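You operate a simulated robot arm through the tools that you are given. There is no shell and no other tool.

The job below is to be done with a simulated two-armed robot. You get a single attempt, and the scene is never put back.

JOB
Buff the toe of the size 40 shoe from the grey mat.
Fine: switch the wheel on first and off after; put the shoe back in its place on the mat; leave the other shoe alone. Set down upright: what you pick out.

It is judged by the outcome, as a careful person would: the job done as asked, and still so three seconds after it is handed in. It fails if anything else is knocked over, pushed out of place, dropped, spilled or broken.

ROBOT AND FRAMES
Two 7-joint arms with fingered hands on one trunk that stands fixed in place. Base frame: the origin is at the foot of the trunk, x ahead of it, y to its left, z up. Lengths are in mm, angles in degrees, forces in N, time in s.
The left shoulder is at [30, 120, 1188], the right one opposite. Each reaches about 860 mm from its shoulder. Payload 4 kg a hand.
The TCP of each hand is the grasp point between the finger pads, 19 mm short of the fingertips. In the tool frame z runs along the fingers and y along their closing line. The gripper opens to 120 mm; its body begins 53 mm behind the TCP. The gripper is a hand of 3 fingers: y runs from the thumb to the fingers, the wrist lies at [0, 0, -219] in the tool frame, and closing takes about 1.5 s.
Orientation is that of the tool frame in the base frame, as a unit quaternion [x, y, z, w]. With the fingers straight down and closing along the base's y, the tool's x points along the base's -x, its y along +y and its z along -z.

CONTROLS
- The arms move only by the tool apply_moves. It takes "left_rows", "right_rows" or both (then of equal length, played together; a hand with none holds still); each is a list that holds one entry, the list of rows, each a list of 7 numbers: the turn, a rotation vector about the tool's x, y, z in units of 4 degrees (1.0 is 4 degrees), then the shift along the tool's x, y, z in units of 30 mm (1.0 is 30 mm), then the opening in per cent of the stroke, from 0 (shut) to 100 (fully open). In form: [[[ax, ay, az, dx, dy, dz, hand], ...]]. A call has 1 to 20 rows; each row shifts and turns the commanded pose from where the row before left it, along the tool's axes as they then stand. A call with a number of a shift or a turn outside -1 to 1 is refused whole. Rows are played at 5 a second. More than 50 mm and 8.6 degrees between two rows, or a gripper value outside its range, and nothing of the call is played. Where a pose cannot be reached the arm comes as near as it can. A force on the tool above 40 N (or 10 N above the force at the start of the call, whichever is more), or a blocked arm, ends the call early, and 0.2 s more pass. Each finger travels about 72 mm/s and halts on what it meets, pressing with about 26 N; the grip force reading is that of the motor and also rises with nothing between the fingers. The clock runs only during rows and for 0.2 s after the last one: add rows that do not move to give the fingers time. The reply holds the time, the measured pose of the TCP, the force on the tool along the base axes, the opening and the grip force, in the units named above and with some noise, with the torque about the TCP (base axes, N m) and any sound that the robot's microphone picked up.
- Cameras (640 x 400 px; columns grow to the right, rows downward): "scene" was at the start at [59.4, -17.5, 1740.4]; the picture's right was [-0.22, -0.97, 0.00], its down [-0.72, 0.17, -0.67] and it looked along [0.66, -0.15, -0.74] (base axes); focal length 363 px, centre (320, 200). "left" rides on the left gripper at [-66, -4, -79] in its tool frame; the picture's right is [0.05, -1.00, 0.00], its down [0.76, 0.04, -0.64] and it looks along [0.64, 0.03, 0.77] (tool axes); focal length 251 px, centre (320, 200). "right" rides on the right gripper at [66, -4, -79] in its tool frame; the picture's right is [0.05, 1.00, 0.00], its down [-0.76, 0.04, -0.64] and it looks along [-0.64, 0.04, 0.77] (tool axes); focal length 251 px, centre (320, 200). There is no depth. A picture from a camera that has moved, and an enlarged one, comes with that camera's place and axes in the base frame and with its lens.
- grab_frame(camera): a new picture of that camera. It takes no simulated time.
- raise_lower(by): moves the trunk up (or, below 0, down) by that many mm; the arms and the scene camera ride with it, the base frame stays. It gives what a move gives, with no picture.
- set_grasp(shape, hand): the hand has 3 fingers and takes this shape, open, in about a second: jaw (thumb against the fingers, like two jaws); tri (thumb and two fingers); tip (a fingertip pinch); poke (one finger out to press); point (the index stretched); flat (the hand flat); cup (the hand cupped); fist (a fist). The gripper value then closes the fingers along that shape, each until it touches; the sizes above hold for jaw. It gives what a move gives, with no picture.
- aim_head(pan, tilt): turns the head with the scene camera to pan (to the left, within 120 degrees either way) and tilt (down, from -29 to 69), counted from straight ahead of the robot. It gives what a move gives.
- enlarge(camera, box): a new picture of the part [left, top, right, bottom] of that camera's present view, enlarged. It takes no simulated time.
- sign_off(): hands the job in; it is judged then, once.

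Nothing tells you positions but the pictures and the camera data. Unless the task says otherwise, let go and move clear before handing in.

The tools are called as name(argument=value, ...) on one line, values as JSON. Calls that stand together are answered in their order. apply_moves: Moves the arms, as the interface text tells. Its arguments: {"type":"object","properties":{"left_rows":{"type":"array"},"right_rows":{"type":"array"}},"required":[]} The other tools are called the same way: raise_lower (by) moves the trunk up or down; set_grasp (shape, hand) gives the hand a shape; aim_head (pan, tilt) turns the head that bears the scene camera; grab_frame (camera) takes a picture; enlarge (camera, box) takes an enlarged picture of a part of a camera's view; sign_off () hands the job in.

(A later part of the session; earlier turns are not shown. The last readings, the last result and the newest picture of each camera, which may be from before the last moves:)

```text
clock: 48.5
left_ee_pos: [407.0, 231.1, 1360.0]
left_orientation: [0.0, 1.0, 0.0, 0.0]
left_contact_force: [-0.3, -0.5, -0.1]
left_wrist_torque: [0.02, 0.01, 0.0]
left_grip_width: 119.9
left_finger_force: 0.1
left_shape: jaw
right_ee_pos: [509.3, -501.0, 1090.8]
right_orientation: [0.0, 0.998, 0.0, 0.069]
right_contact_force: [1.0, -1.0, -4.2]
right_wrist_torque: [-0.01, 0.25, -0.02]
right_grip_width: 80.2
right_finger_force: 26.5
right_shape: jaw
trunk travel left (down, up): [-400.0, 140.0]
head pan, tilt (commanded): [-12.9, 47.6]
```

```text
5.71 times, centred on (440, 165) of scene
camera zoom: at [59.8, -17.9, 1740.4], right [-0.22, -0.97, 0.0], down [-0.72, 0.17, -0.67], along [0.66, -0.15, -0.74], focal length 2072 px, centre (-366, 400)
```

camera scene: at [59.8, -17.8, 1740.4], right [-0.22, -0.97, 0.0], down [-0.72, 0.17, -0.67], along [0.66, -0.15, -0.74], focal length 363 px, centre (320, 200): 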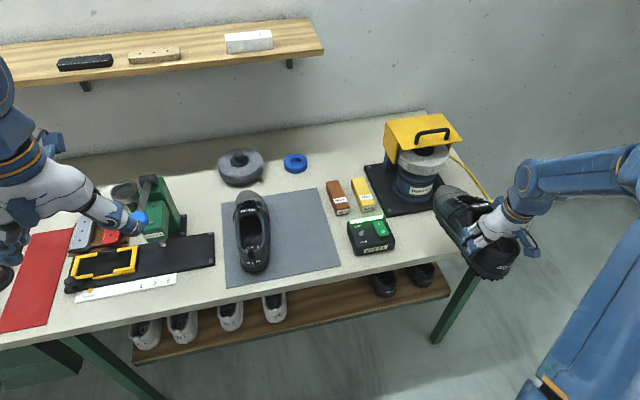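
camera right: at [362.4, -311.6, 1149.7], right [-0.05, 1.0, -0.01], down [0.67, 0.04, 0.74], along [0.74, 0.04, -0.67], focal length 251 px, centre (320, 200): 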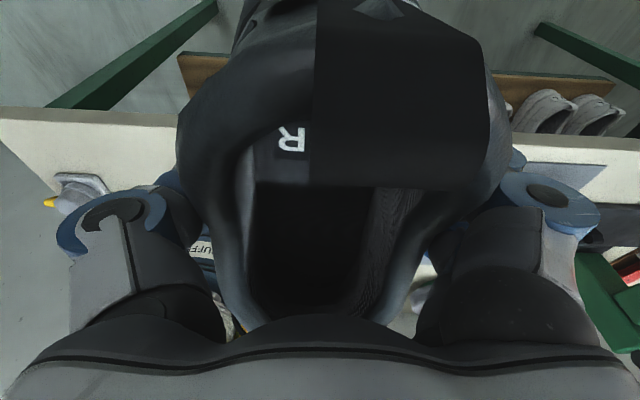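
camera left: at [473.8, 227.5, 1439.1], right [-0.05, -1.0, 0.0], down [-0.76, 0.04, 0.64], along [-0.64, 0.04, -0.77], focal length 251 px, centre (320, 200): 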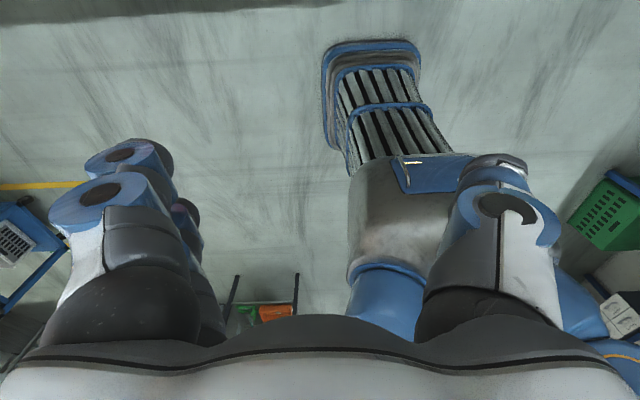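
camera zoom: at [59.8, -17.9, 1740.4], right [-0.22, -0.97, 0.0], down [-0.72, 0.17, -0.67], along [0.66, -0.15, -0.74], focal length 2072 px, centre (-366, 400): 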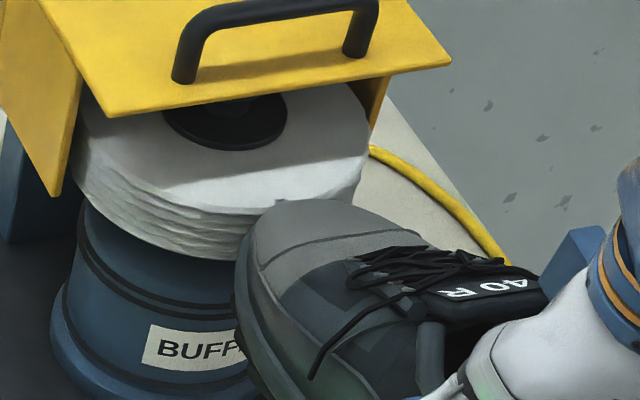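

Still free, so the toe offset is a little shorter than I estimated. I keep going in 2 mm steps.

apply_moves(right_rows=[[[0, 0, 0, -0.066, 0, 0.009, 0], [0, 0, 0, -0.066, 0, 0.009, 0], [0, 0, 0, 0, 0, 0, 0]]])

enlarge(camera="scene", box=[400, 130, 480, 200])

```text
clock: 49.3
left_ee_pos: [406.1, 231.5, 1361.0]
left_orientation: [0.0, 1.0, 0.0, 0.0]
left_contact_force: [-0.5, 0.1, -0.1]
left_wrist_torque: [-0.01, 0.02, -0.03]
left_grip_width: 119.9
left_finger_force: 0.1
left_shape: jaw
right_ee_pos: [512.8, -501.5, 1090.5]
right_orientation: [0.0, 0.998, 0.0, 0.07]
right_contact_force: [-0.7, 0.0, -3.4]
right_wrist_torque: [-0.02, 0.25, -0.01]
right_grip_width: 80.0
right_finger_force: 26.0
right_shape: jaw
trunk travel left (down, up): [-400.0, 140.0]
head pan, tilt (commanded): [-12.9, 47.6]
```

```text
5.71 times, centred on (440, 165) of scene
camera zoom: at [59.8, -17.8, 1740.4], right [-0.22, -0.97, 0.0], down [-0.72, 0.17, -0.67], along [0.66, -0.15, -0.74], focal length 2072 px, centre (-366, 400)
```

zoom: 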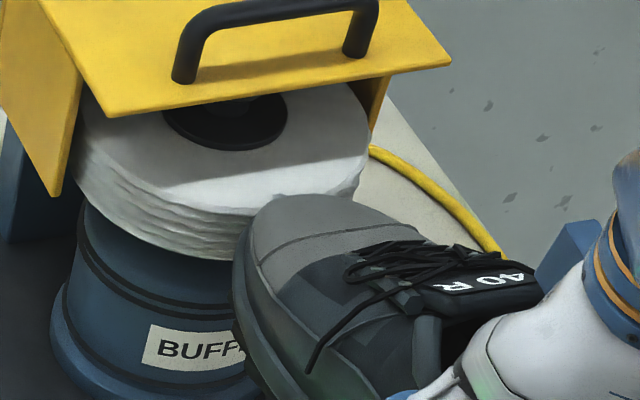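

There is still no touch at TCP x 513, and from above I cannot judge the toe's height against the rim. I back the shoe off a little and turn the left hand so that its wrist camera can watch the buffer from the side.

apply_moves(right_rows=[[[0, 0, 0, 0.2, 0, -0.028, 0], [0, 0, 0, 0.3, 0, -0.042, 0], [0, 0, 0, 0.2, 0, -0.028, 0], [0, 0, 0, 0, 0, 0, 0], [0, 0, 0, 0, 0, 0, 0], [0, 0, 0, 0, 0, 0, 0], [0, 0, 0, 0, 0, 0, 0], [0, 0, 0, 0, 0, 0, 0], [0, 0, 0, 0, 0, 0, 0], [0, 0, 0, 0, 0, 0, 0], [0, 0, 0, 0, 0, 0, 0], [0, 0, 0, 0, 0, 0, 0], [0, 0, 0, 0, 0, 0, 0], [0, 0, 0, 0, 0, 0, 0], [0, 0, 0, 0, 0, 0, 0], [0, 0, 0, 0, 0, 0, 0], [0, 0, 0, 0, 0, 0, 0], [0, 0, 0, 0, 0, 0, 0], [0, 0, 0, 0, 0, 0, 0], [0, 0, 0, 0, 0, 0, 0]]], left_rows=[[[0, 0, -1, 0, 0, 0, 100], [0, 0, -1, 0, 0, 0, 100], [0, 0, -1, 0, 0, 0, 100], [0, 0, -1, 0, 0, 0, 100], [0, 0, -1, 0, 0, 0, 100], [0, 0, -1, 0, 0, 0, 100], [0, 0, -1, 0, 0, 0, 100], [0, 0, -1, 0, 0, 0, 100], [0, 0, -1, 0, 0, 0, 100], [0, 0, -1, 0, 0, 0, 100], [0, 0, -1, 0, 0, 0, 100], [0, 0, -1, 0, 0, 0, 100], [0, 0, -1, 0, 0, 0, 100], [0, 0, -1, 0, 0, 0, 100], [0, 0, -1, 0, 0, 0, 100], [0, 0, -1, 0, 0, 0, 100], [0, 0, -1, 0, 0, 0, 100], [0, 0, -1, 0, 0, 0, 100], [0, 0, -1, 0, 0, 0, 100], [0, 0, -1, 0, 0, 0, 100]]])

grab_frame(camera="left")

grab_frame(camera="scene")

```text
clock: 53.5
left_ee_pos: [406.8, 230.1, 1355.8]
left_orientation: [-0.623, 0.782, 0.003, -0.007]
left_contact_force: [-0.2, -0.4, -0.1]
left_wrist_torque: [0.01, -0.05, 0.02]
left_grip_width: 120.1
left_finger_force: 0.1
left_shape: jaw
left hand out of reach, approached as far as the arm can: row 20
right_ee_pos: [492.5, -501.9, 1089.8]
right_orientation: [0.0, 0.998, 0.001, 0.069]
right_contact_force: [-0.6, 0.8, -4.4]
right_wrist_torque: [0.02, 0.26, 0.0]
right_grip_width: 80.0
right_finger_force: 26.1
right_shape: jaw
trunk travel left (down, up): [-400.0, 140.0]
head pan, tilt (commanded): [-12.9, 47.6]
```

```text
taken
camera left: at [426.0, 294.1, 1434.3], right [0.96, -0.28, -0.01], down [-0.2, -0.73, 0.65], along [-0.19, -0.62, -0.76], focal length 251 px, centre (320, 200)
```

left: 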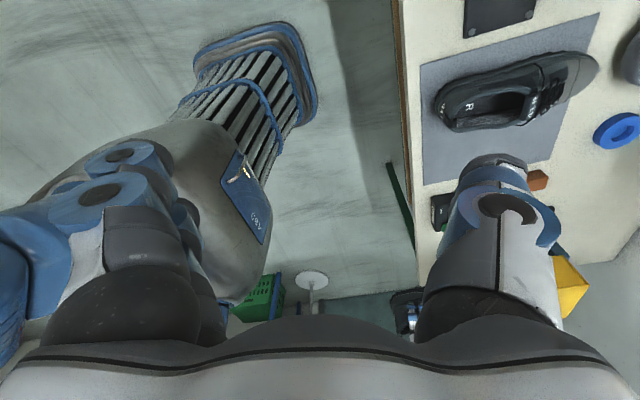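

```text
taken
camera scene: at [60.1, -18.5, 1740.4], right [-0.22, -0.97, 0.0], down [-0.72, 0.17, -0.67], along [0.66, -0.15, -0.74], focal length 363 px, centre (320, 200)
```

scene: 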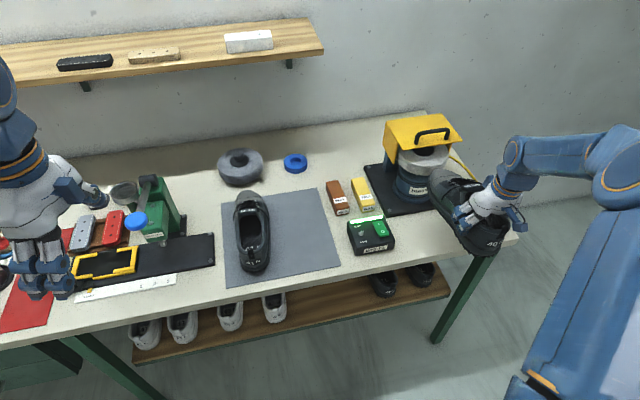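

The left camera cannot get a useful side view cheaply, so I leave the left hand parked. Re-measuring the wheel from both earlier views puts its centre at (803, -500), its front at x 728 and its rim at z 1014–1046, so I lower the shoe 7 mm and approach again.

apply_moves(right_rows=[[[0, 0, 0, 0.017, 0, 0.115, 0], [0, 0, 0, 0.017, 0, 0.115, 0], [0, 0, 0, -0.2, 0, 0.028, 0], [0, 0, 0, -0.2, 0, 0.028, 0], [0, 0, 0, -0.15, 0, 0.021, 0], [0, 0, 0, -0.066, 0, 0.009, 0], [0, 0, 0, 0, 0, 0, 0]]])

enlarge(camera="scene", box=[400, 130, 480, 200])

```text
clock: 55.1
left_ee_pos: [406.0, 231.3, 1355.0]
left_orientation: [-0.623, 0.782, 0.003, -0.007]
left_contact_force: [-0.3, 0.4, -0.2]
left_wrist_torque: [-0.01, 0.0, 0.02]
left_grip_width: 119.6
left_finger_force: 0.0
left_shape: jaw
right_ee_pos: [510.1, -501.5, 1084.4]
right_orientation: [0.0, 0.998, -0.001, 0.07]
right_contact_force: [0.5, -0.2, -4.1]
right_wrist_torque: [-0.01, 0.25, 0.02]
right_grip_width: 79.9
right_finger_force: 25.7
right_shape: jaw
trunk travel left (down, up): [-400.0, 140.0]
head pan, tilt (commanded): [-12.9, 47.6]
```

```text
5.71 times, centred on (440, 165) of scene
camera zoom: at [59.9, -17.9, 1740.4], right [-0.22, -0.97, 0.0], down [-0.72, 0.17, -0.67], along [0.66, -0.15, -0.74], focal length 2072 px, centre (-366, 400)
```

zoom: 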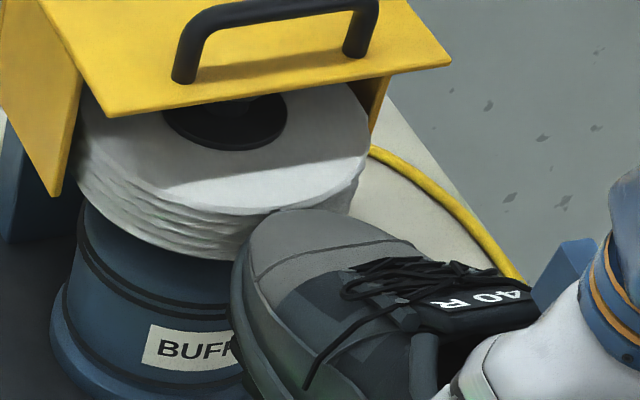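

The toe outline sits just at the rim's upper edge and there is no force yet. I step forward again by 2 mm per row.

apply_moves(right_rows=[[[0, 0, 0, -0.066, 0, 0.009, 0], [0, 0, 0, -0.066, 0, 0.009, 0], [0, 0, 0, 0, 0, 0, 0]]])

```text
clock: 55.9
left_ee_pos: [406.2, 231.2, 1355.5]
left_orientation: [-0.623, 0.782, 0.002, -0.007]
left_contact_force: [1.0, 0.3, 0.3]
left_wrist_torque: [0.01, 0.03, 0.0]
left_grip_width: 120.0
left_finger_force: 0.0
left_shape: jaw
right_ee_pos: [514.6, -501.6, 1083.6]
right_orientation: [0.0, 0.998, 0.0, 0.069]
right_contact_force: [-0.5, 0.0, -4.5]
right_wrist_torque: [-0.01, 0.23, 0.02]
right_grip_width: 80.2
right_finger_force: 26.1
right_shape: jaw
trunk travel left (down, up): [-400.0, 140.0]
head pan, tilt (commanded): [-12.9, 47.6]
```

No contact at x 514.6. I go on with another 4 mm.

apply_moves(right_rows=[[[0, 0, 0, -0.066, 0, 0.009, 0], [0, 0, 0, -0.066, 0, 0.009, 0], [0, 0, 0, 0, 0, 0, 0]]])

enlarge(camera="scene", box=[400, 130, 480, 200])

```text
clock: 56.7
left_ee_pos: [405.8, 231.8, 1354.8]
left_orientation: [-0.622, 0.783, 0.003, -0.008]
left_contact_force: [0.1, 0.3, -0.7]
left_wrist_torque: [-0.02, 0.01, 0.0]
left_grip_width: 120.0
left_finger_force: 0.1
left_shape: jaw
right_ee_pos: [519.3, -501.8, 1084.2]
right_orientation: [-0.001, 0.998, 0.0, 0.068]
right_contact_force: [-3.0, 0.1, -2.8]
right_wrist_torque: [0.03, 0.54, -0.22]
right_grip_width: 80.0
right_finger_force: 26.3
right_shape: jaw
trunk travel left (down, up): [-400.0, 140.0]
head pan, tilt (commanded): [-12.9, 47.6]
```

```text
5.71 times, centred on (440, 165) of scene
camera zoom: at [59.6, -17.8, 1740.4], right [-0.22, -0.97, 0.0], down [-0.72, 0.17, -0.67], along [0.66, -0.15, -0.74], focal length 2072 px, centre (-366, 400)
```

zoom: 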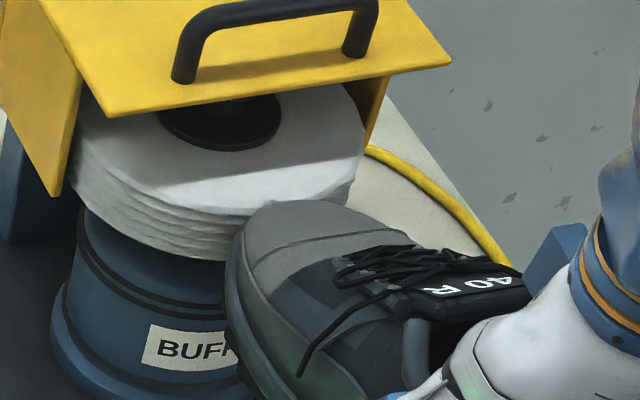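

Contact: about 3 N against the toe with no harm to the grip. I hold the toe on the turning wheel for a few seconds.

apply_moves(right_rows=[[[0, 0, 0, -0.03, 0, 0.004, 0], [0, 0, 0, 0, 0, 0, 0], [0, 0, 0, 0, 0, 0, 0], [0, 0, 0, 0, 0, 0, 0], [0, 0, 0, 0, 0, 0, 0], [0, 0, 0, 0, 0, 0, 0], [0, 0, 0, 0, 0, 0, 0], [0, 0, 0, 0, 0, 0, 0]]])

enlarge(camera="scene", box=[400, 130, 480, 200])

```text
clock: 58.5
left_ee_pos: [406.2, 230.9, 1356.2]
left_orientation: [-0.622, 0.783, 0.003, -0.006]
left_contact_force: [-0.2, 0.3, 0.9]
left_wrist_torque: [0.0, 0.02, 0.01]
left_grip_width: 120.0
left_finger_force: 0.1
left_shape: jaw
right_ee_pos: [519.6, -501.7, 1083.5]
right_orientation: [0.0, 0.998, 0.0, 0.07]
right_contact_force: [-1.1, 0.0, -2.8]
right_wrist_torque: [-0.06, 0.28, -0.08]
right_grip_width: 80.2
right_finger_force: 25.9
right_shape: jaw
trunk travel left (down, up): [-400.0, 140.0]
head pan, tilt (commanded): [-12.9, 47.6]
```

```text
5.71 times, centred on (440, 165) of scene
camera zoom: at [59.7, -17.9, 1740.4], right [-0.22, -0.97, 0.0], down [-0.72, 0.17, -0.67], along [0.66, -0.15, -0.74], focal length 2072 px, centre (-366, 400)
```

zoom: 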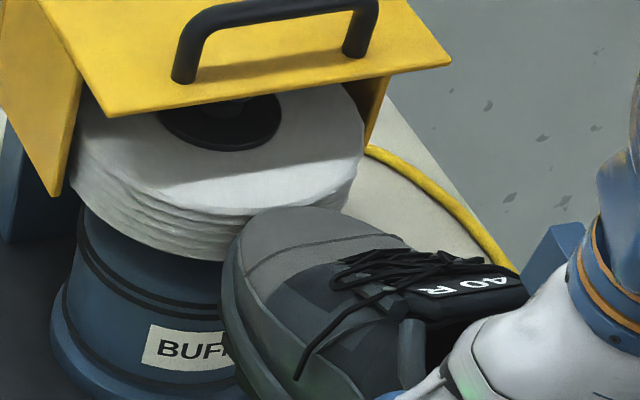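

The toe is on the wheel but slid slightly downward in the grip, which eased the force to about 1 N. I back off 12 mm, level the shoe by turning the hand 5 degrees toe-up, and lower it so that the toe's front meets the middle of the rim squarely.

apply_moves(right_rows=[[[0, 0, 0, 0.2, 0, -0.028, 0], [0, 0, 0, 0.2, 0, -0.028, 0], [0, -0.625, 0, 0, 0, 0, 0], [0, -0.625, 0, 0, 0, 0, 0], [0, 0, 0, 0.05, 0, 0.21, 0], [0, 0, 0, 0.05, 0, 0.21, 0], [0, 0, 0, 0, 0, 0, 0]]])

enlarge(camera="scene", box=[400, 130, 480, 200])

enlarge(camera="scene", box=[380, 120, 540, 260])

grab_frame(camera="right")

```text
clock: 60.1
left_ee_pos: [405.6, 231.1, 1355.6]
left_orientation: [-0.622, 0.783, 0.002, -0.006]
left_contact_force: [-0.3, 0.4, 0.4]
left_wrist_torque: [0.0, 0.0, 0.02]
left_grip_width: 120.0
left_finger_force: 0.1
left_shape: jaw
right_ee_pos: [507.3, -501.7, 1069.8]
right_orientation: [0.0, 0.994, 0.0, 0.114]
right_contact_force: [0.1, 0.3, -3.8]
right_wrist_torque: [-0.01, 0.27, -0.04]
right_grip_width: 79.9
right_finger_force: 25.6
right_shape: jaw
trunk travel left (down, up): [-400.0, 140.0]
head pan, tilt (commanded): [-12.9, 47.6]
```

```text
5.71 times, centred on (440, 165) of scene
camera zoom: at [59.7, -17.7, 1740.4], right [-0.22, -0.97, 0.0], down [-0.72, 0.17, -0.67], along [0.66, -0.15, -0.74], focal length 2072 px, centre (-366, 400)
```

zoom: 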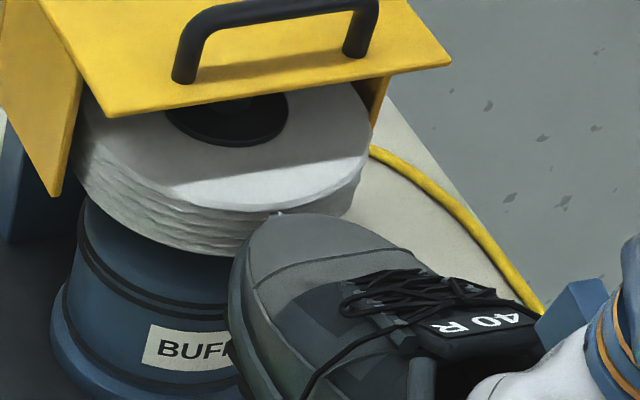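

```text
2.86 times, centred on (460, 190) of scene
camera zoom: at [59.7, -17.7, 1740.4], right [-0.22, -0.97, 0.0], down [-0.72, 0.17, -0.67], along [0.66, -0.15, -0.74], focal length 1036 px, centre (-80, 229)
```

zoom: 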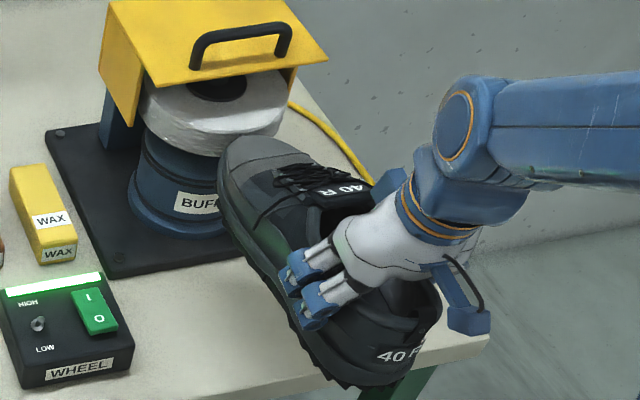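

```text
taken
camera right: at [426.2, -504.0, 1131.9], right [-0.05, 1.0, -0.01], down [0.6, 0.04, 0.8], along [0.8, 0.04, -0.6], focal length 251 px, centre (320, 200)
```

right: 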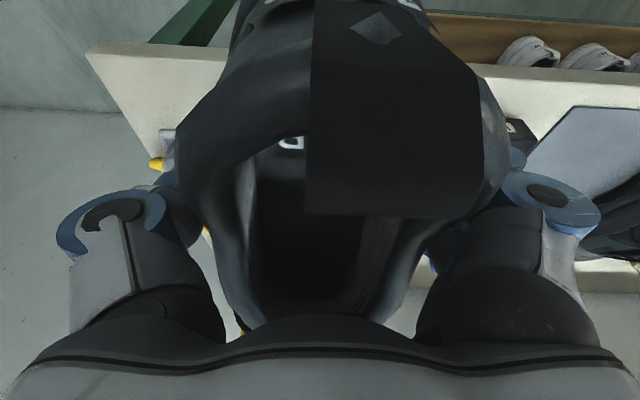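

The shoe is nearly level again, with the wheel back in its original place. I approach again in 2 mm steps.

apply_moves(right_rows=[[[0, 0, 0, -0.065, 0, 0.015, 0], [0, 0, 0, -0.065, 0, 0.015, 0], [0, 0, 0, -0.065, 0, 0.015, 0], [0, 0, 0, 0, 0, 0, 0]]])

enlarge(camera="scene", box=[400, 130, 480, 200])

```text
clock: 61.1
left_ee_pos: [406.1, 231.2, 1356.4]
left_orientation: [-0.623, 0.782, 0.003, -0.007]
left_contact_force: [0.2, 0.9, 0.3]
left_wrist_torque: [-0.02, -0.04, 0.0]
left_grip_width: 119.9
left_finger_force: 0.1
left_shape: jaw
right_ee_pos: [512.9, -502.2, 1071.1]
right_orientation: [0.0, 0.994, 0.0, 0.112]
right_contact_force: [-0.8, -0.5, -4.9]
right_wrist_torque: [-0.01, 0.2, 0.01]
right_grip_width: 80.0
right_finger_force: 25.6
right_shape: jaw
trunk travel left (down, up): [-400.0, 140.0]
head pan, tilt (commanded): [-12.9, 47.6]
```

```text
5.71 times, centred on (440, 165) of scene
camera zoom: at [59.7, -17.8, 1740.4], right [-0.22, -0.97, 0.0], down [-0.72, 0.17, -0.67], along [0.66, -0.15, -0.74], focal length 2072 px, centre (-366, 400)
```

zoom: 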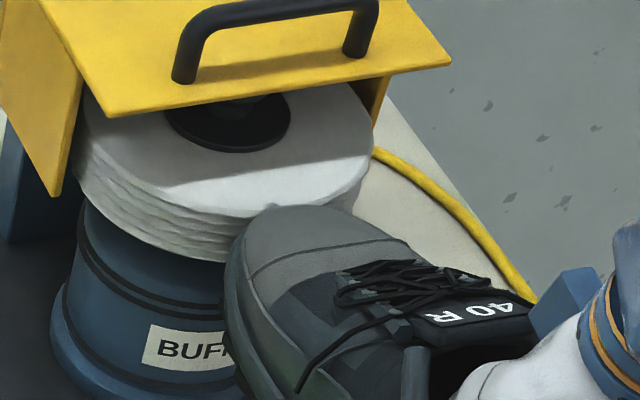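

The wheel's slight wobble between pictures shows that it is turning. I step closer.

apply_moves(right_rows=[[[0, 0, 0, -0.065, 0, 0.015, 0], [0, 0, 0, -0.033, 0, 0.008, 0], [0, 0, 0, 0, 0, 0, 0]]])

```text
clock: 61.9
left_ee_pos: [406.4, 231.0, 1355.4]
left_orientation: [-0.622, 0.783, 0.003, -0.008]
left_contact_force: [0.6, -0.2, 0.2]
left_wrist_torque: [0.03, 0.02, -0.01]
left_grip_width: 119.9
left_finger_force: 0.0
left_shape: jaw
right_ee_pos: [516.3, -502.1, 1071.0]
right_orientation: [0.001, 0.994, -0.001, 0.112]
right_contact_force: [0.7, -1.0, -3.6]
right_wrist_torque: [0.09, 0.24, -0.01]
right_grip_width: 80.0
right_finger_force: 26.3
right_shape: jaw
trunk travel left (down, up): [-400.0, 140.0]
head pan, tilt (commanded): [-12.9, 47.6]
```

Not yet in contact at x 516. I move on by another 3 mm.

apply_moves(right_rows=[[[0, 0, 0, -0.065, 0, 0.015, 0], [0, 0, 0, -0.033, 0, 0.008, 0], [0, 0, 0, 0, 0, 0, 0]]])

enlarge(camera="scene", box=[400, 130, 480, 200])

```text
clock: 62.7
left_ee_pos: [407.1, 230.1, 1356.4]
left_orientation: [-0.622, 0.783, 0.002, -0.006]
left_contact_force: [-1.1, 0.3, 0.4]
left_wrist_torque: [0.02, 0.03, -0.01]
left_grip_width: 119.7
left_finger_force: 0.1
left_shape: jaw
right_ee_pos: [519.3, -501.7, 1070.3]
right_orientation: [-0.001, 0.994, -0.001, 0.113]
right_contact_force: [-0.7, -0.2, -4.4]
right_wrist_torque: [0.02, 0.33, -0.04]
right_grip_width: 80.3
right_finger_force: 26.0
right_shape: jaw
trunk travel left (down, up): [-400.0, 140.0]
head pan, tilt (commanded): [-12.9, 47.6]
```

```text
5.71 times, centred on (440, 165) of scene
camera zoom: at [59.4, -17.9, 1740.4], right [-0.22, -0.97, 0.0], down [-0.72, 0.17, -0.67], along [0.66, -0.15, -0.74], focal length 2072 px, centre (-366, 400)
```

zoom: 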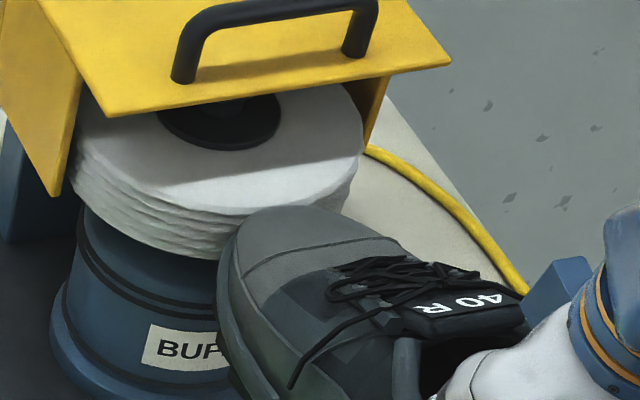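

Light contact begins (torque up to 0.33 N m). I press 2 mm more and hold.

apply_moves(right_rows=[[[0, 0, 0, -0.033, 0, 0.008, 0], [0, 0, 0, -0.033, 0, 0.008, 0], [0, 0, 0, 0, 0, 0, 0], [0, 0, 0, 0, 0, 0, 0], [0, 0, 0, 0, 0, 0, 0]]])

enlarge(camera="scene", box=[400, 130, 480, 200])

```text
clock: 63.9
left_ee_pos: [405.7, 231.1, 1355.9]
left_orientation: [-0.622, 0.783, 0.002, -0.007]
left_contact_force: [-0.4, -0.3, -0.1]
left_wrist_torque: [-0.01, 0.02, 0.01]
left_grip_width: 120.1
left_finger_force: 0.1
left_shape: jaw
right_ee_pos: [522.0, -501.1, 1070.2]
right_orientation: [0.0, 0.994, 0.001, 0.113]
right_contact_force: [-3.0, -1.9, -3.7]
right_wrist_torque: [-0.1, 0.32, -0.26]
right_grip_width: 80.1
right_finger_force: 26.3
right_shape: jaw
trunk travel left (down, up): [-400.0, 140.0]
head pan, tilt (commanded): [-12.9, 47.6]
```

```text
5.71 times, centred on (440, 165) of scene
camera zoom: at [59.2, -18.0, 1740.4], right [-0.22, -0.97, 0.0], down [-0.72, 0.17, -0.67], along [0.66, -0.15, -0.74], focal length 2072 px, centre (-366, 400)
```

zoom: 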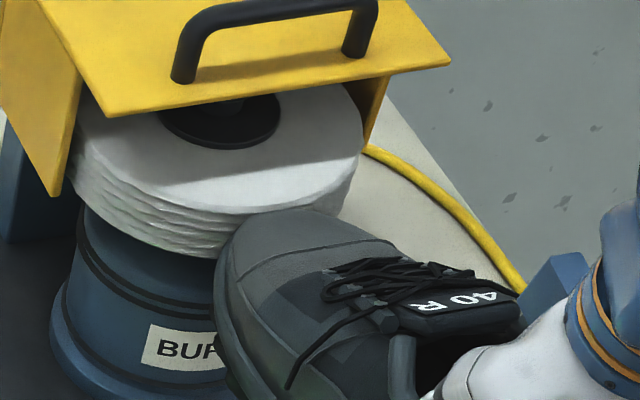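

Good steady contact now (3 N pressing, 2 N drag), and the toe cap looks a shade darker already. I keep it there.

apply_moves(right_rows=[[[0, 0, 0, 0, 0, 0, 0], [0, 0, 0, 0, 0, 0, 0], [0, 0, 0, 0, 0, 0, 0], [0, 0, 0, 0, 0, 0, 0], [0, 0, 0, 0, 0, 0, 0], [0, 0, 0, 0, 0, 0, 0], [0, 0, 0, 0, 0, 0, 0]]])

enlarge(camera="scene", box=[400, 130, 480, 200])

```text
clock: 65.5
left_ee_pos: [405.5, 231.1, 1355.2]
left_orientation: [-0.622, 0.783, 0.002, -0.006]
left_contact_force: [-0.1, 0.8, -0.1]
left_wrist_torque: [-0.02, 0.02, 0.0]
left_grip_width: 120.0
left_finger_force: 0.1
left_shape: jaw
right_ee_pos: [521.6, -502.2, 1070.7]
right_orientation: [0.0, 0.994, 0.0, 0.113]
right_contact_force: [-1.0, -0.1, -4.6]
right_wrist_torque: [-0.04, 0.29, -0.08]
right_grip_width: 80.1
right_finger_force: 25.8
right_shape: jaw
trunk travel left (down, up): [-400.0, 140.0]
head pan, tilt (commanded): [-12.9, 47.6]
```

```text
5.71 times, centred on (440, 165) of scene
camera zoom: at [59.5, -17.9, 1740.4], right [-0.22, -0.97, 0.0], down [-0.72, 0.17, -0.67], along [0.66, -0.15, -0.74], focal length 2072 px, centre (-366, 400)
```

zoom: 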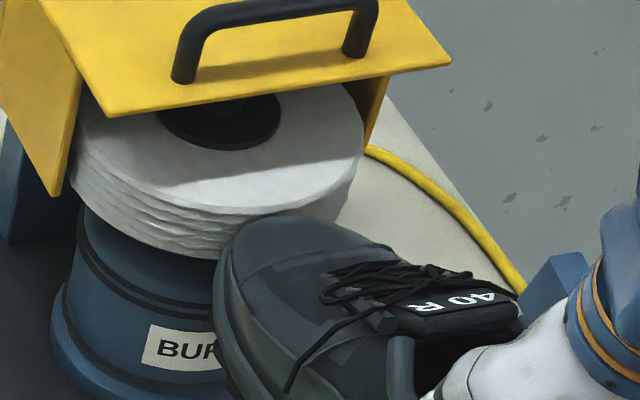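

The toe cap has turned from dusty grey to a clean dark shade, so the buffing works. I press a touch more for one more second or two to make it even.

apply_moves(right_rows=[[[0, 0, 0, -0.033, 0, 0.008, 0], [0, 0, 0, 0, 0, 0, 0], [0, 0, 0, 0, 0, 0, 0], [0, 0, 0, 0, 0, 0, 0], [0, 0, 0, 0, 0, 0, 0]]])

enlarge(camera="scene", box=[400, 130, 480, 200])

```text
clock: 66.7
left_ee_pos: [407.0, 231.9, 1355.6]
left_orientation: [-0.622, 0.783, 0.003, -0.006]
left_contact_force: [-0.2, 0.6, -0.5]
left_wrist_torque: [0.0, 0.01, -0.04]
left_grip_width: 119.9
left_finger_force: 0.0
left_shape: jaw
right_ee_pos: [522.2, -500.8, 1071.8]
right_orientation: [0.0, 0.994, 0.0, 0.113]
right_contact_force: [-3.4, -0.8, -2.5]
right_wrist_torque: [-0.01, 0.4, -0.09]
right_grip_width: 80.1
right_finger_force: 26.2
right_shape: jaw
trunk travel left (down, up): [-400.0, 140.0]
head pan, tilt (commanded): [-12.9, 47.6]
```

```text
5.71 times, centred on (440, 165) of scene
camera zoom: at [59.4, -17.9, 1740.4], right [-0.22, -0.97, 0.0], down [-0.72, 0.17, -0.67], along [0.66, -0.15, -0.74], focal length 2072 px, centre (-366, 400)
```

zoom: 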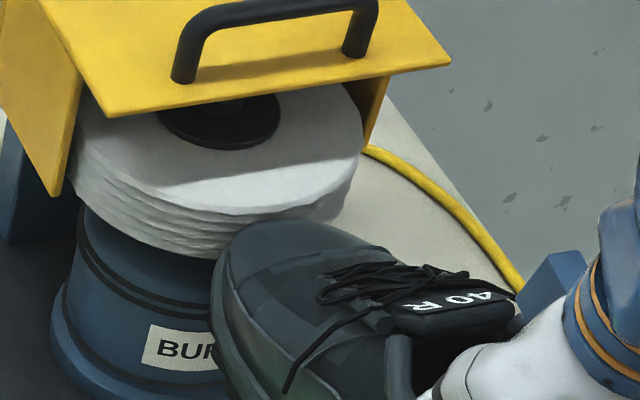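

The toe cap now matches the dark upper. I hold one more second and compare, then draw the shoe back.

apply_moves(right_rows=[[[0, 0, 0, 0, 0, 0, 0], [0, 0, 0, 0, 0, 0, 0], [0, 0, 0, 0, 0, 0, 0], [0, 0, 0, 0, 0, 0, 0], [0, 0, 0, 0, 0, 0, 0]]])

enlarge(camera="scene", box=[400, 130, 480, 200])

grab_frame(camera="right")

```text
clock: 67.9
left_ee_pos: [405.9, 231.2, 1356.6]
left_orientation: [-0.623, 0.782, 0.003, -0.007]
left_contact_force: [0.0, -0.2, 1.0]
left_wrist_torque: [0.0, 0.0, 0.02]
left_grip_width: 120.0
left_finger_force: 0.0
left_shape: jaw
right_ee_pos: [523.4, -501.1, 1071.1]
right_orientation: [0.0, 0.994, 0.0, 0.112]
right_contact_force: [-2.2, -0.9, -4.1]
right_wrist_torque: [-0.05, 0.33, -0.15]
right_grip_width: 80.2
right_finger_force: 26.0
right_shape: jaw
trunk travel left (down, up): [-400.0, 140.0]
head pan, tilt (commanded): [-12.9, 47.6]
```

```text
5.71 times, centred on (440, 165) of scene
camera zoom: at [59.4, -18.0, 1740.4], right [-0.22, -0.97, 0.0], down [-0.72, 0.17, -0.67], along [0.66, -0.15, -0.74], focal length 2072 px, centre (-366, 400)
```

zoom: 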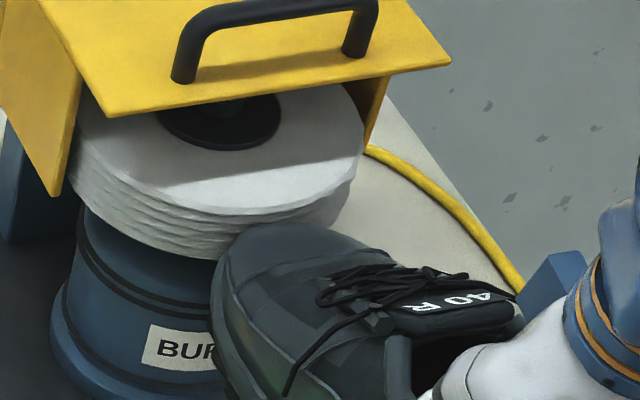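

```text
taken
camera right: at [440.9, -503.6, 1133.1], right [-0.05, 1.0, -0.01], down [0.6, 0.04, 0.8], along [0.8, 0.04, -0.6], focal length 251 px, centre (320, 200)
```

right: 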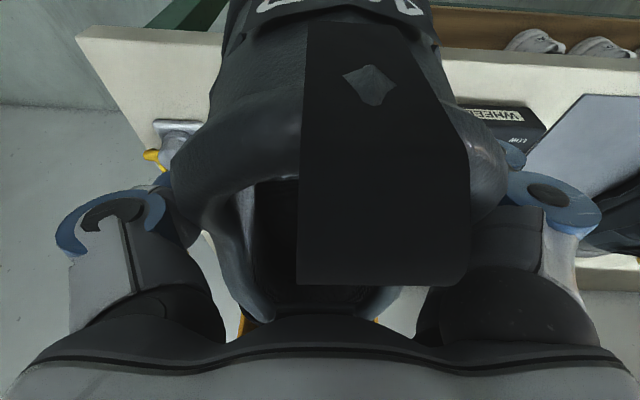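

The colour no longer changes, so the toe is buffed. The shoe has slid about 10 degrees toe-down in the grip, which I will allow for when setting it down; now I draw it straight back from the wheel and carry it toward the mat.

apply_moves(right_rows=[[[0, 0, 0, 0.3, 0, -0.069, 0], [0, 0, 0, 0.6, 0, -0.137, 0], [0, 0, 0, 0.8, 0, -0.183, 0], [0, 0, 0, 0.65, 0, -0.28, 0], [0, 0, 0, 0.26, 0.2, -0.26, 0], [0, 0, 0, 0, 0.5, 0, 0], [0, 0, 0, 0, 0.8, 0, 0], [0, 0, 0, 0, 0.8, 0, 0], [0, 0, 0, 0, 0.8, 0, 0], [0, 0, 0, 0, 0.8, 0, 0], [0, 0, 0, 0, 0.8, 0, 0], [0, 0, 0, 0, 0.8, 0, 0], [0, 0, 0, 0, 0.8, 0, 0], [0, 0, 0, 0, 0.8, 0, 0], [0, 0, 0, 0, 0.8, 0, 0], [0, 0, 0, 0, 0.8, 0, 0], [0, 0, 0, 0, 0.8, 0, 0], [0, 0, 0, 0, 0.6, 0, 0], [0, 0, 0, 0, 0.3, 0, 0], [0, 0, 0, 0, 0, 0, 0]]])

grab_frame(camera="scene")

grab_frame(camera="right")

```text
clock: 72.1
left_ee_pos: [406.4, 230.9, 1355.7]
left_orientation: [-0.622, 0.783, 0.003, -0.007]
left_contact_force: [0.3, 0.0, 0.2]
left_wrist_torque: [0.01, 0.02, -0.01]
left_grip_width: 119.8
left_finger_force: 0.1
left_shape: jaw
right_ee_pos: [438.8, -187.7, 1081.0]
right_orientation: [0.0, 0.994, 0.0, 0.112]
right_contact_force: [0.4, -0.8, -3.8]
right_wrist_torque: [-0.02, 0.21, 0.0]
right_grip_width: 80.0
right_finger_force: 26.6
right_shape: jaw
trunk travel left (down, up): [-400.0, 140.0]
head pan, tilt (commanded): [-12.9, 47.6]
```

```text
taken
camera scene: at [59.7, -17.7, 1740.4], right [-0.22, -0.97, 0.0], down [-0.72, 0.17, -0.67], along [0.66, -0.15, -0.74], focal length 363 px, centre (320, 200)
```

scene: 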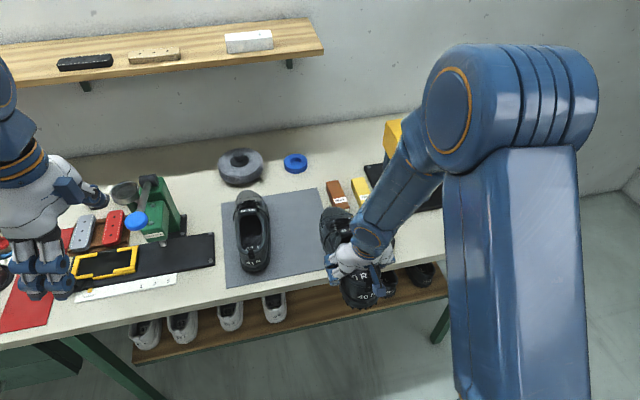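

```text
taken
camera right: at [357.5, -190.4, 1142.7], right [-0.05, 1.0, -0.01], down [0.6, 0.04, 0.8], along [0.8, 0.03, -0.6], focal length 251 px, centre (320, 200)
```

right: 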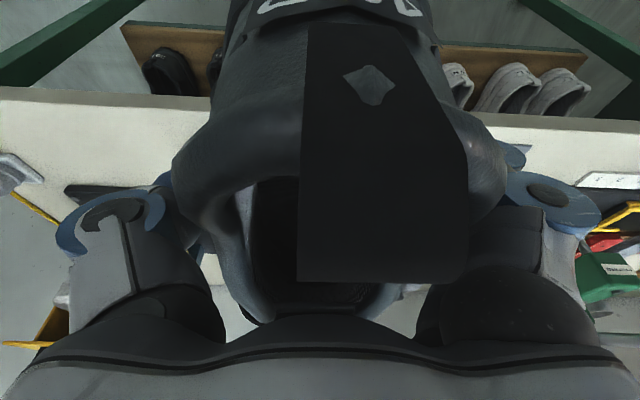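

The shoe is carried safely; I continue to above its place on the mat, turning the hand about 3 degrees so that the shoe hangs almost level with its toe just slightly low.

apply_moves(right_rows=[[[0, 0, 0, 0, 0.4, 0, 0], [0, 0, 0, 0, 0.8, 0, 0], [0, 0, 0, 0, 0.8, 0, 0], [0, 0, 0, -0.2, 0.5, 0.046, 0], [0, 0, 0, -0.5, 0.2, 0.115, 0], [0, 0, 0, -0.8, 0, 0.183, 0], [0, 0, 0, -0.8, 0, 0.183, 0], [0, 0, 0, -0.8, 0, 0.183, 0], [0, 0, 0, -0.8, 0, 0.183, 0], [0, 0, 0, -0.8, 0, 0.183, 0], [0, 0, 0, -0.8, 0, 0.183, 0], [0, 0, 0, -0.8, 0, 0.183, 0], [0, 0, 0, -0.6, 0, 0.137, 0], [0, 0, 0, -0.3, 0, 0.069, 0], [0, 0, 0, -0.143, 0, 0.033, 0], [0, -0.4, 0, 0, 0, 0, 0], [0, -0.4, 0, 0, 0, 0, 0], [0, 0, 0, 0, 0, 0, 0]]])

grab_frame(camera="right")

enlarge(camera="scene", box=[215, 130, 345, 290])

```text
clock: 75.9
left_ee_pos: [406.2, 230.3, 1355.3]
left_orientation: [-0.622, 0.783, 0.003, -0.007]
left_contact_force: [0.3, -0.2, 0.2]
left_wrist_torque: [-0.03, 0.03, 0.0]
left_grip_width: 120.0
left_finger_force: 0.1
left_shape: jaw
right_ee_pos: [667.9, -108.7, 1079.8]
right_orientation: [0.0, 0.99, 0.0, 0.141]
right_contact_force: [-0.5, 0.0, -3.6]
right_wrist_torque: [-0.04, 0.24, 0.03]
right_grip_width: 80.2
right_finger_force: 26.0
right_shape: jaw
trunk travel left (down, up): [-400.0, 140.0]
head pan, tilt (commanded): [-12.9, 47.6]
```

```text
taken
camera right: at [581.9, -111.1, 1138.0], right [-0.05, 1.0, -0.01], down [0.56, 0.04, 0.83], along [0.83, 0.03, -0.56], focal length 251 px, centre (320, 200)
```

right: 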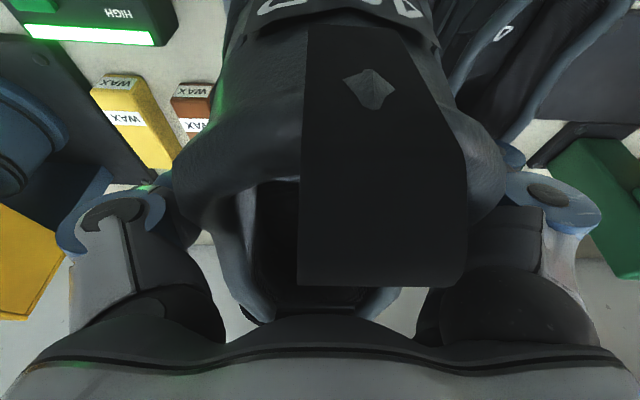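

```text
2.50 times, centred on (280, 210) of scene
camera zoom: at [60.4, -17.5, 1740.4], right [-0.22, -0.97, 0.0], down [-0.72, 0.17, -0.67], along [0.66, -0.15, -0.74], focal length 907 px, centre (420, 175)
```

zoom: 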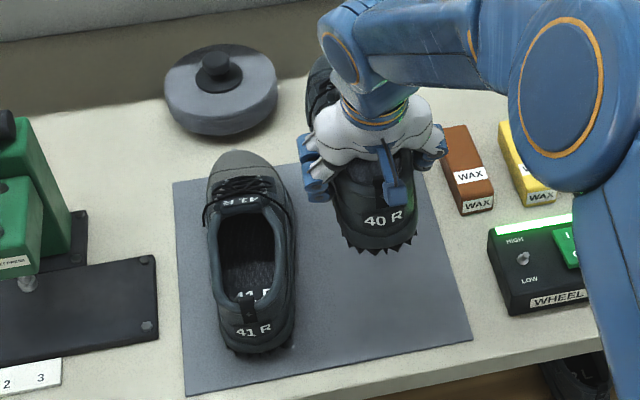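

The shoe hangs above its old place, heel clearly over the mat. I lower it to TCP z 975 with a small trim and check its alignment.

apply_moves(right_rows=[[[0, 0, 0, 0.161, 0.02, 0.5, 0], [0, 0, 0, 0.258, 0.02, 0.8, 0], [0, 0, 0, 0.29, 0.027, 0.9, 0], [0, 0, 0, 0.258, 0, 0.8, 0], [0, 0, 0, 0.107, 0, 0.333, 0], [0, 0, 0, 0, 0, 0, 0]]])

enlarge(camera="scene", box=[215, 170, 345, 290])

grab_frame(camera="right")

```text
clock: 77.3
left_ee_pos: [405.6, 232.2, 1355.3]
left_orientation: [-0.622, 0.783, 0.003, -0.008]
left_contact_force: [0.3, 0.0, 0.4]
left_wrist_torque: [0.0, -0.01, 0.03]
left_grip_width: 120.0
left_finger_force: 0.1
left_shape: jaw
right_ee_pos: [663.8, -107.2, 976.2]
right_orientation: [0.0, 0.99, 0.0, 0.141]
right_contact_force: [-0.1, -0.2, -3.5]
right_wrist_torque: [0.01, 0.25, -0.02]
right_grip_width: 80.1
right_finger_force: 26.2
right_shape: jaw
trunk travel left (down, up): [-400.0, 140.0]
head pan, tilt (commanded): [-12.9, 47.6]
```

```text
3.33 times, centred on (280, 230) of scene
camera zoom: at [60.1, -17.4, 1740.4], right [-0.22, -0.97, 0.0], down [-0.72, 0.17, -0.67], along [0.66, -0.15, -0.74], focal length 1209 px, centre (453, 100)
```

zoom: 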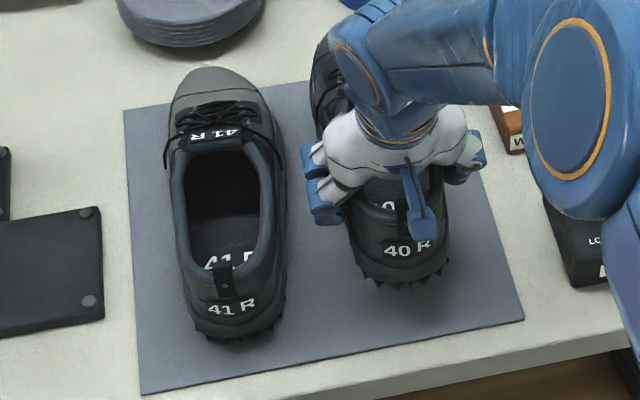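

```text
taken
camera right: at [578.7, -109.5, 1033.2], right [-0.05, 1.0, -0.01], down [0.56, 0.04, 0.83], along [0.83, 0.03, -0.56], focal length 251 px, centre (320, 200)
```

right: 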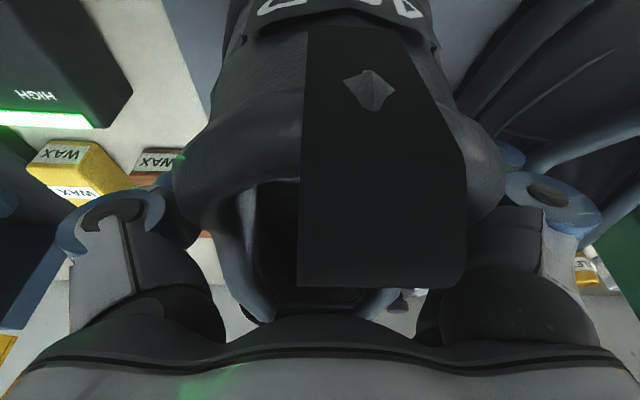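

Its heel mark seems some 5 mm to the right of where it stood. I enlarge to measure heel and toe alignment against the first picture.

enlarge(camera="scene", box=[270, 170, 330, 270])

enlarge(camera="right", box=[140, 0, 540, 300])

```text
4.00 times, centred on (300, 220) of scene
camera zoom: at [60.1, -17.4, 1740.4], right [-0.22, -0.97, 0.0], down [-0.72, 0.17, -0.67], along [0.66, -0.15, -0.74], focal length 1450 px, centre (400, 120)
```

zoom: 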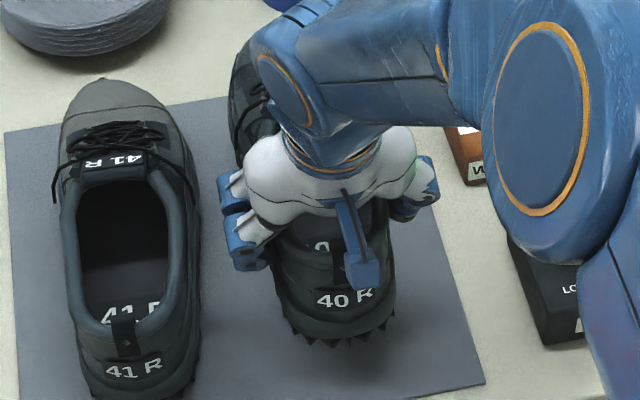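

```text
1.33 times, centred on (340, 150) of right
camera zoom: at [578.7, -109.5, 1033.2], right [-0.05, 1.0, -0.01], down [0.56, 0.04, 0.83], along [0.83, 0.03, -0.56], focal length 335 px, centre (293, 267)
```

zoom: 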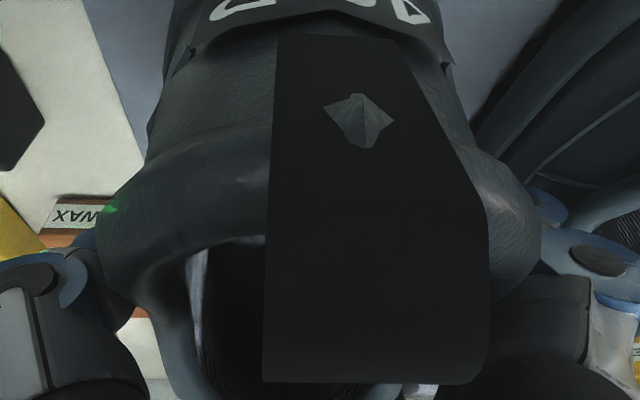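

Comparing with the first picture, the shoe sits about 3 mm too far to the right with a yaw of about 1 degree. I trim that and lower to TCP z 942, just above touching.

apply_moves(right_rows=[[[0, 0, 0.25, 0, 0.1, 0, 0], [0, 0, 0, 0.105, 0, 0.363, 0], [0, 0, 0, 0.105, 0, 0.363, 0], [0, 0, 0, 0.105, 0, 0.363, 0], [0, 0, 0, 0, 0, 0, 0]]])

enlarge(camera="scene", box=[215, 170, 345, 290])

```text
clock: 78.5
left_ee_pos: [406.5, 230.9, 1355.5]
left_orientation: [-0.623, 0.782, 0.003, -0.006]
left_contact_force: [0.1, 0.4, 0.0]
left_wrist_torque: [-0.01, -0.03, 0.02]
left_grip_width: 119.9
left_finger_force: 0.1
left_shape: jaw
right_ee_pos: [665.0, -104.6, 943.3]
right_orientation: [0.009, 0.99, 0.002, 0.141]
right_contact_force: [0.1, 0.4, -2.9]
right_wrist_torque: [0.0, 0.3, -0.03]
right_grip_width: 80.2
right_finger_force: 26.6
right_shape: jaw
trunk travel left (down, up): [-400.0, 140.0]
head pan, tilt (commanded): [-12.9, 47.6]
```

```text
3.33 times, centred on (280, 230) of scene
camera zoom: at [60.1, -17.5, 1740.4], right [-0.22, -0.97, 0.0], down [-0.72, 0.17, -0.67], along [0.66, -0.15, -0.74], focal length 1209 px, centre (453, 100)
```

zoom: 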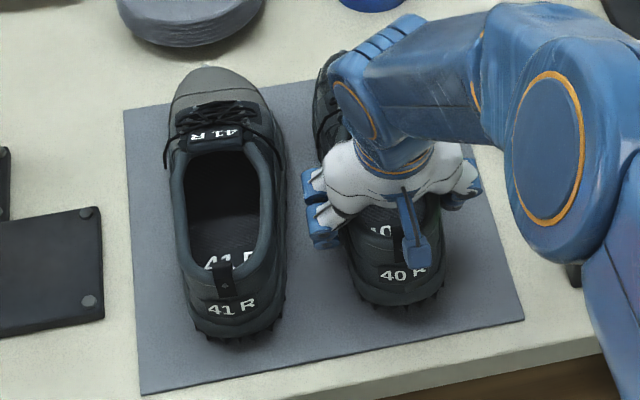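

The heel mark is now in line with its first place. I lower the last centimetre in small steps, watching for the mat taking the weight.

apply_moves(right_rows=[[[0, 0, 0, 0.0186, 0, 0.064, 0], [0, 0, 0, 0.0186, 0, 0.064, 0], [0, 0, 0, 0.0186, 0, 0.064, 0], [0, 0, 0, 0, 0, 0, 0]]])

```text
clock: 79.5
left_ee_pos: [407.0, 231.3, 1356.0]
left_orientation: [-0.622, 0.783, 0.002, -0.006]
left_contact_force: [0.9, -0.4, 0.6]
left_wrist_torque: [-0.02, -0.02, -0.02]
left_grip_width: 120.1
left_finger_force: 0.1
left_shape: jaw
right_ee_pos: [663.8, -103.9, 936.5]
right_orientation: [0.008, 0.99, 0.001, 0.14]
right_contact_force: [-0.2, -0.8, -2.7]
right_wrist_torque: [0.07, 0.2, 0.04]
right_grip_width: 80.2
right_finger_force: 26.3
right_shape: jaw
trunk travel left (down, up): [-400.0, 140.0]
head pan, tilt (commanded): [-12.9, 47.6]
```

Slight unloading at z 936.5 suggests the toe is about to touch. I continue by 2 mm steps.

apply_moves(right_rows=[[[0, 0, 0, 0.0186, 0, 0.064, 0], [0, 0, 0, 0.0186, 0, 0.064, 0], [0, 0, 0, 0, 0, 0, 0]]])

grab_frame(camera="right")

enlarge(camera="scene", box=[215, 170, 345, 290])

```text
clock: 80.3
left_ee_pos: [404.4, 231.2, 1356.1]
left_orientation: [-0.623, 0.782, 0.003, -0.006]
left_contact_force: [-0.3, -0.1, -0.5]
left_wrist_torque: [0.01, -0.01, -0.03]
left_grip_width: 120.2
left_finger_force: 0.1
left_shape: jaw
right_ee_pos: [662.4, -103.1, 933.2]
right_orientation: [0.009, 0.99, 0.002, 0.141]
right_contact_force: [-3.8, -0.3, -0.5]
right_wrist_torque: [0.16, 0.0, 0.11]
right_grip_width: 79.8
right_finger_force: 25.6
right_shape: jaw
trunk travel left (down, up): [-400.0, 140.0]
head pan, tilt (commanded): [-12.9, 47.6]
```

```text
taken
camera right: at [577.7, -104.4, 990.2], right [-0.04, 1.0, -0.01], down [0.56, 0.03, 0.83], along [0.83, 0.02, -0.56], focal length 251 px, centre (320, 200)
```

right: 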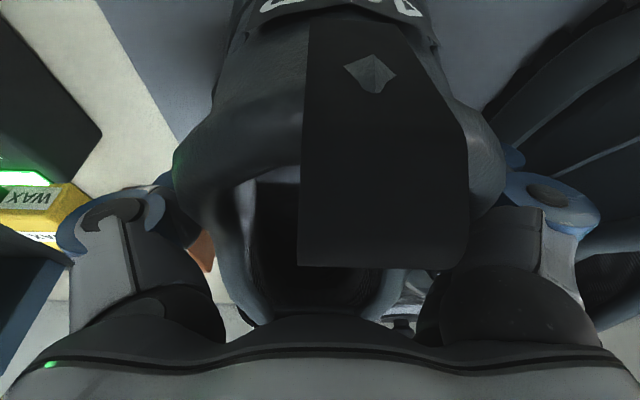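

```text
3.33 times, centred on (280, 230) of scene
camera zoom: at [59.0, -17.5, 1740.4], right [-0.22, -0.97, 0.0], down [-0.72, 0.17, -0.67], along [0.66, -0.15, -0.74], focal length 1209 px, centre (453, 100)
```

zoom: 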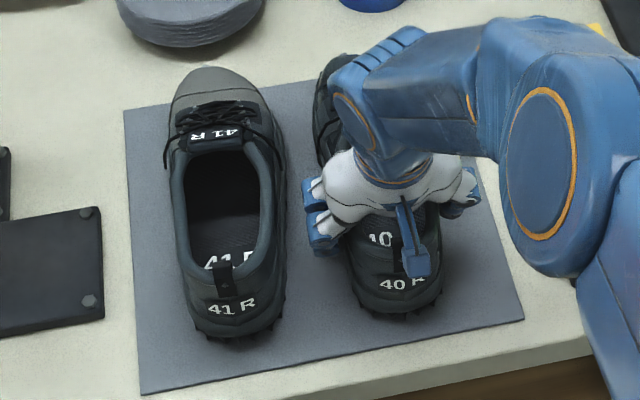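

The mat now carries the weight and the heel mark is back at its first spot. I lower one more millimetre, then open the fingers gradually.

apply_moves(right_rows=[[[0, 0, 0, 0.009, 0, 0.032, 0], [0, 0, 0, 0, 0, 0, 0]]])

enlarge(camera="scene", box=[215, 170, 345, 290])

```text
clock: 80.9
left_ee_pos: [405.2, 232.0, 1356.4]
left_orientation: [-0.623, 0.782, 0.003, -0.007]
left_contact_force: [0.1, 0.1, -0.6]
left_wrist_torque: [0.01, 0.0, -0.01]
left_grip_width: 119.5
left_finger_force: 0.1
left_shape: jaw
right_ee_pos: [662.4, -102.8, 933.2]
right_orientation: [0.009, 0.99, 0.001, 0.141]
right_contact_force: [-2.4, -2.2, 5.1]
right_wrist_torque: [0.28, 0.04, 0.11]
right_grip_width: 79.8
right_finger_force: 26.2
right_shape: jaw
trunk travel left (down, up): [-400.0, 140.0]
head pan, tilt (commanded): [-12.9, 47.6]
```

```text
3.33 times, centred on (280, 230) of scene
camera zoom: at [58.5, -17.6, 1740.5], right [-0.22, -0.97, 0.0], down [-0.72, 0.17, -0.67], along [0.66, -0.15, -0.74], focal length 1209 px, centre (453, 100)
```

zoom: 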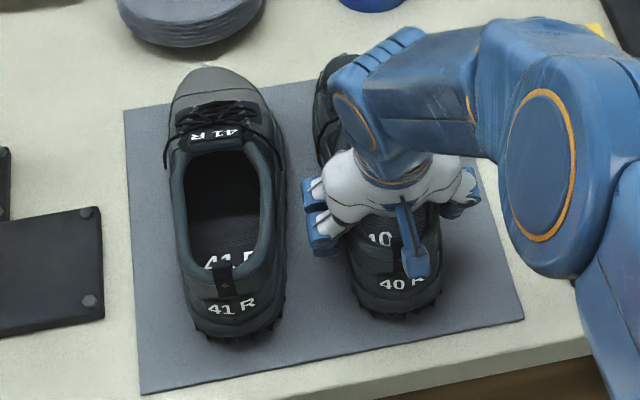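

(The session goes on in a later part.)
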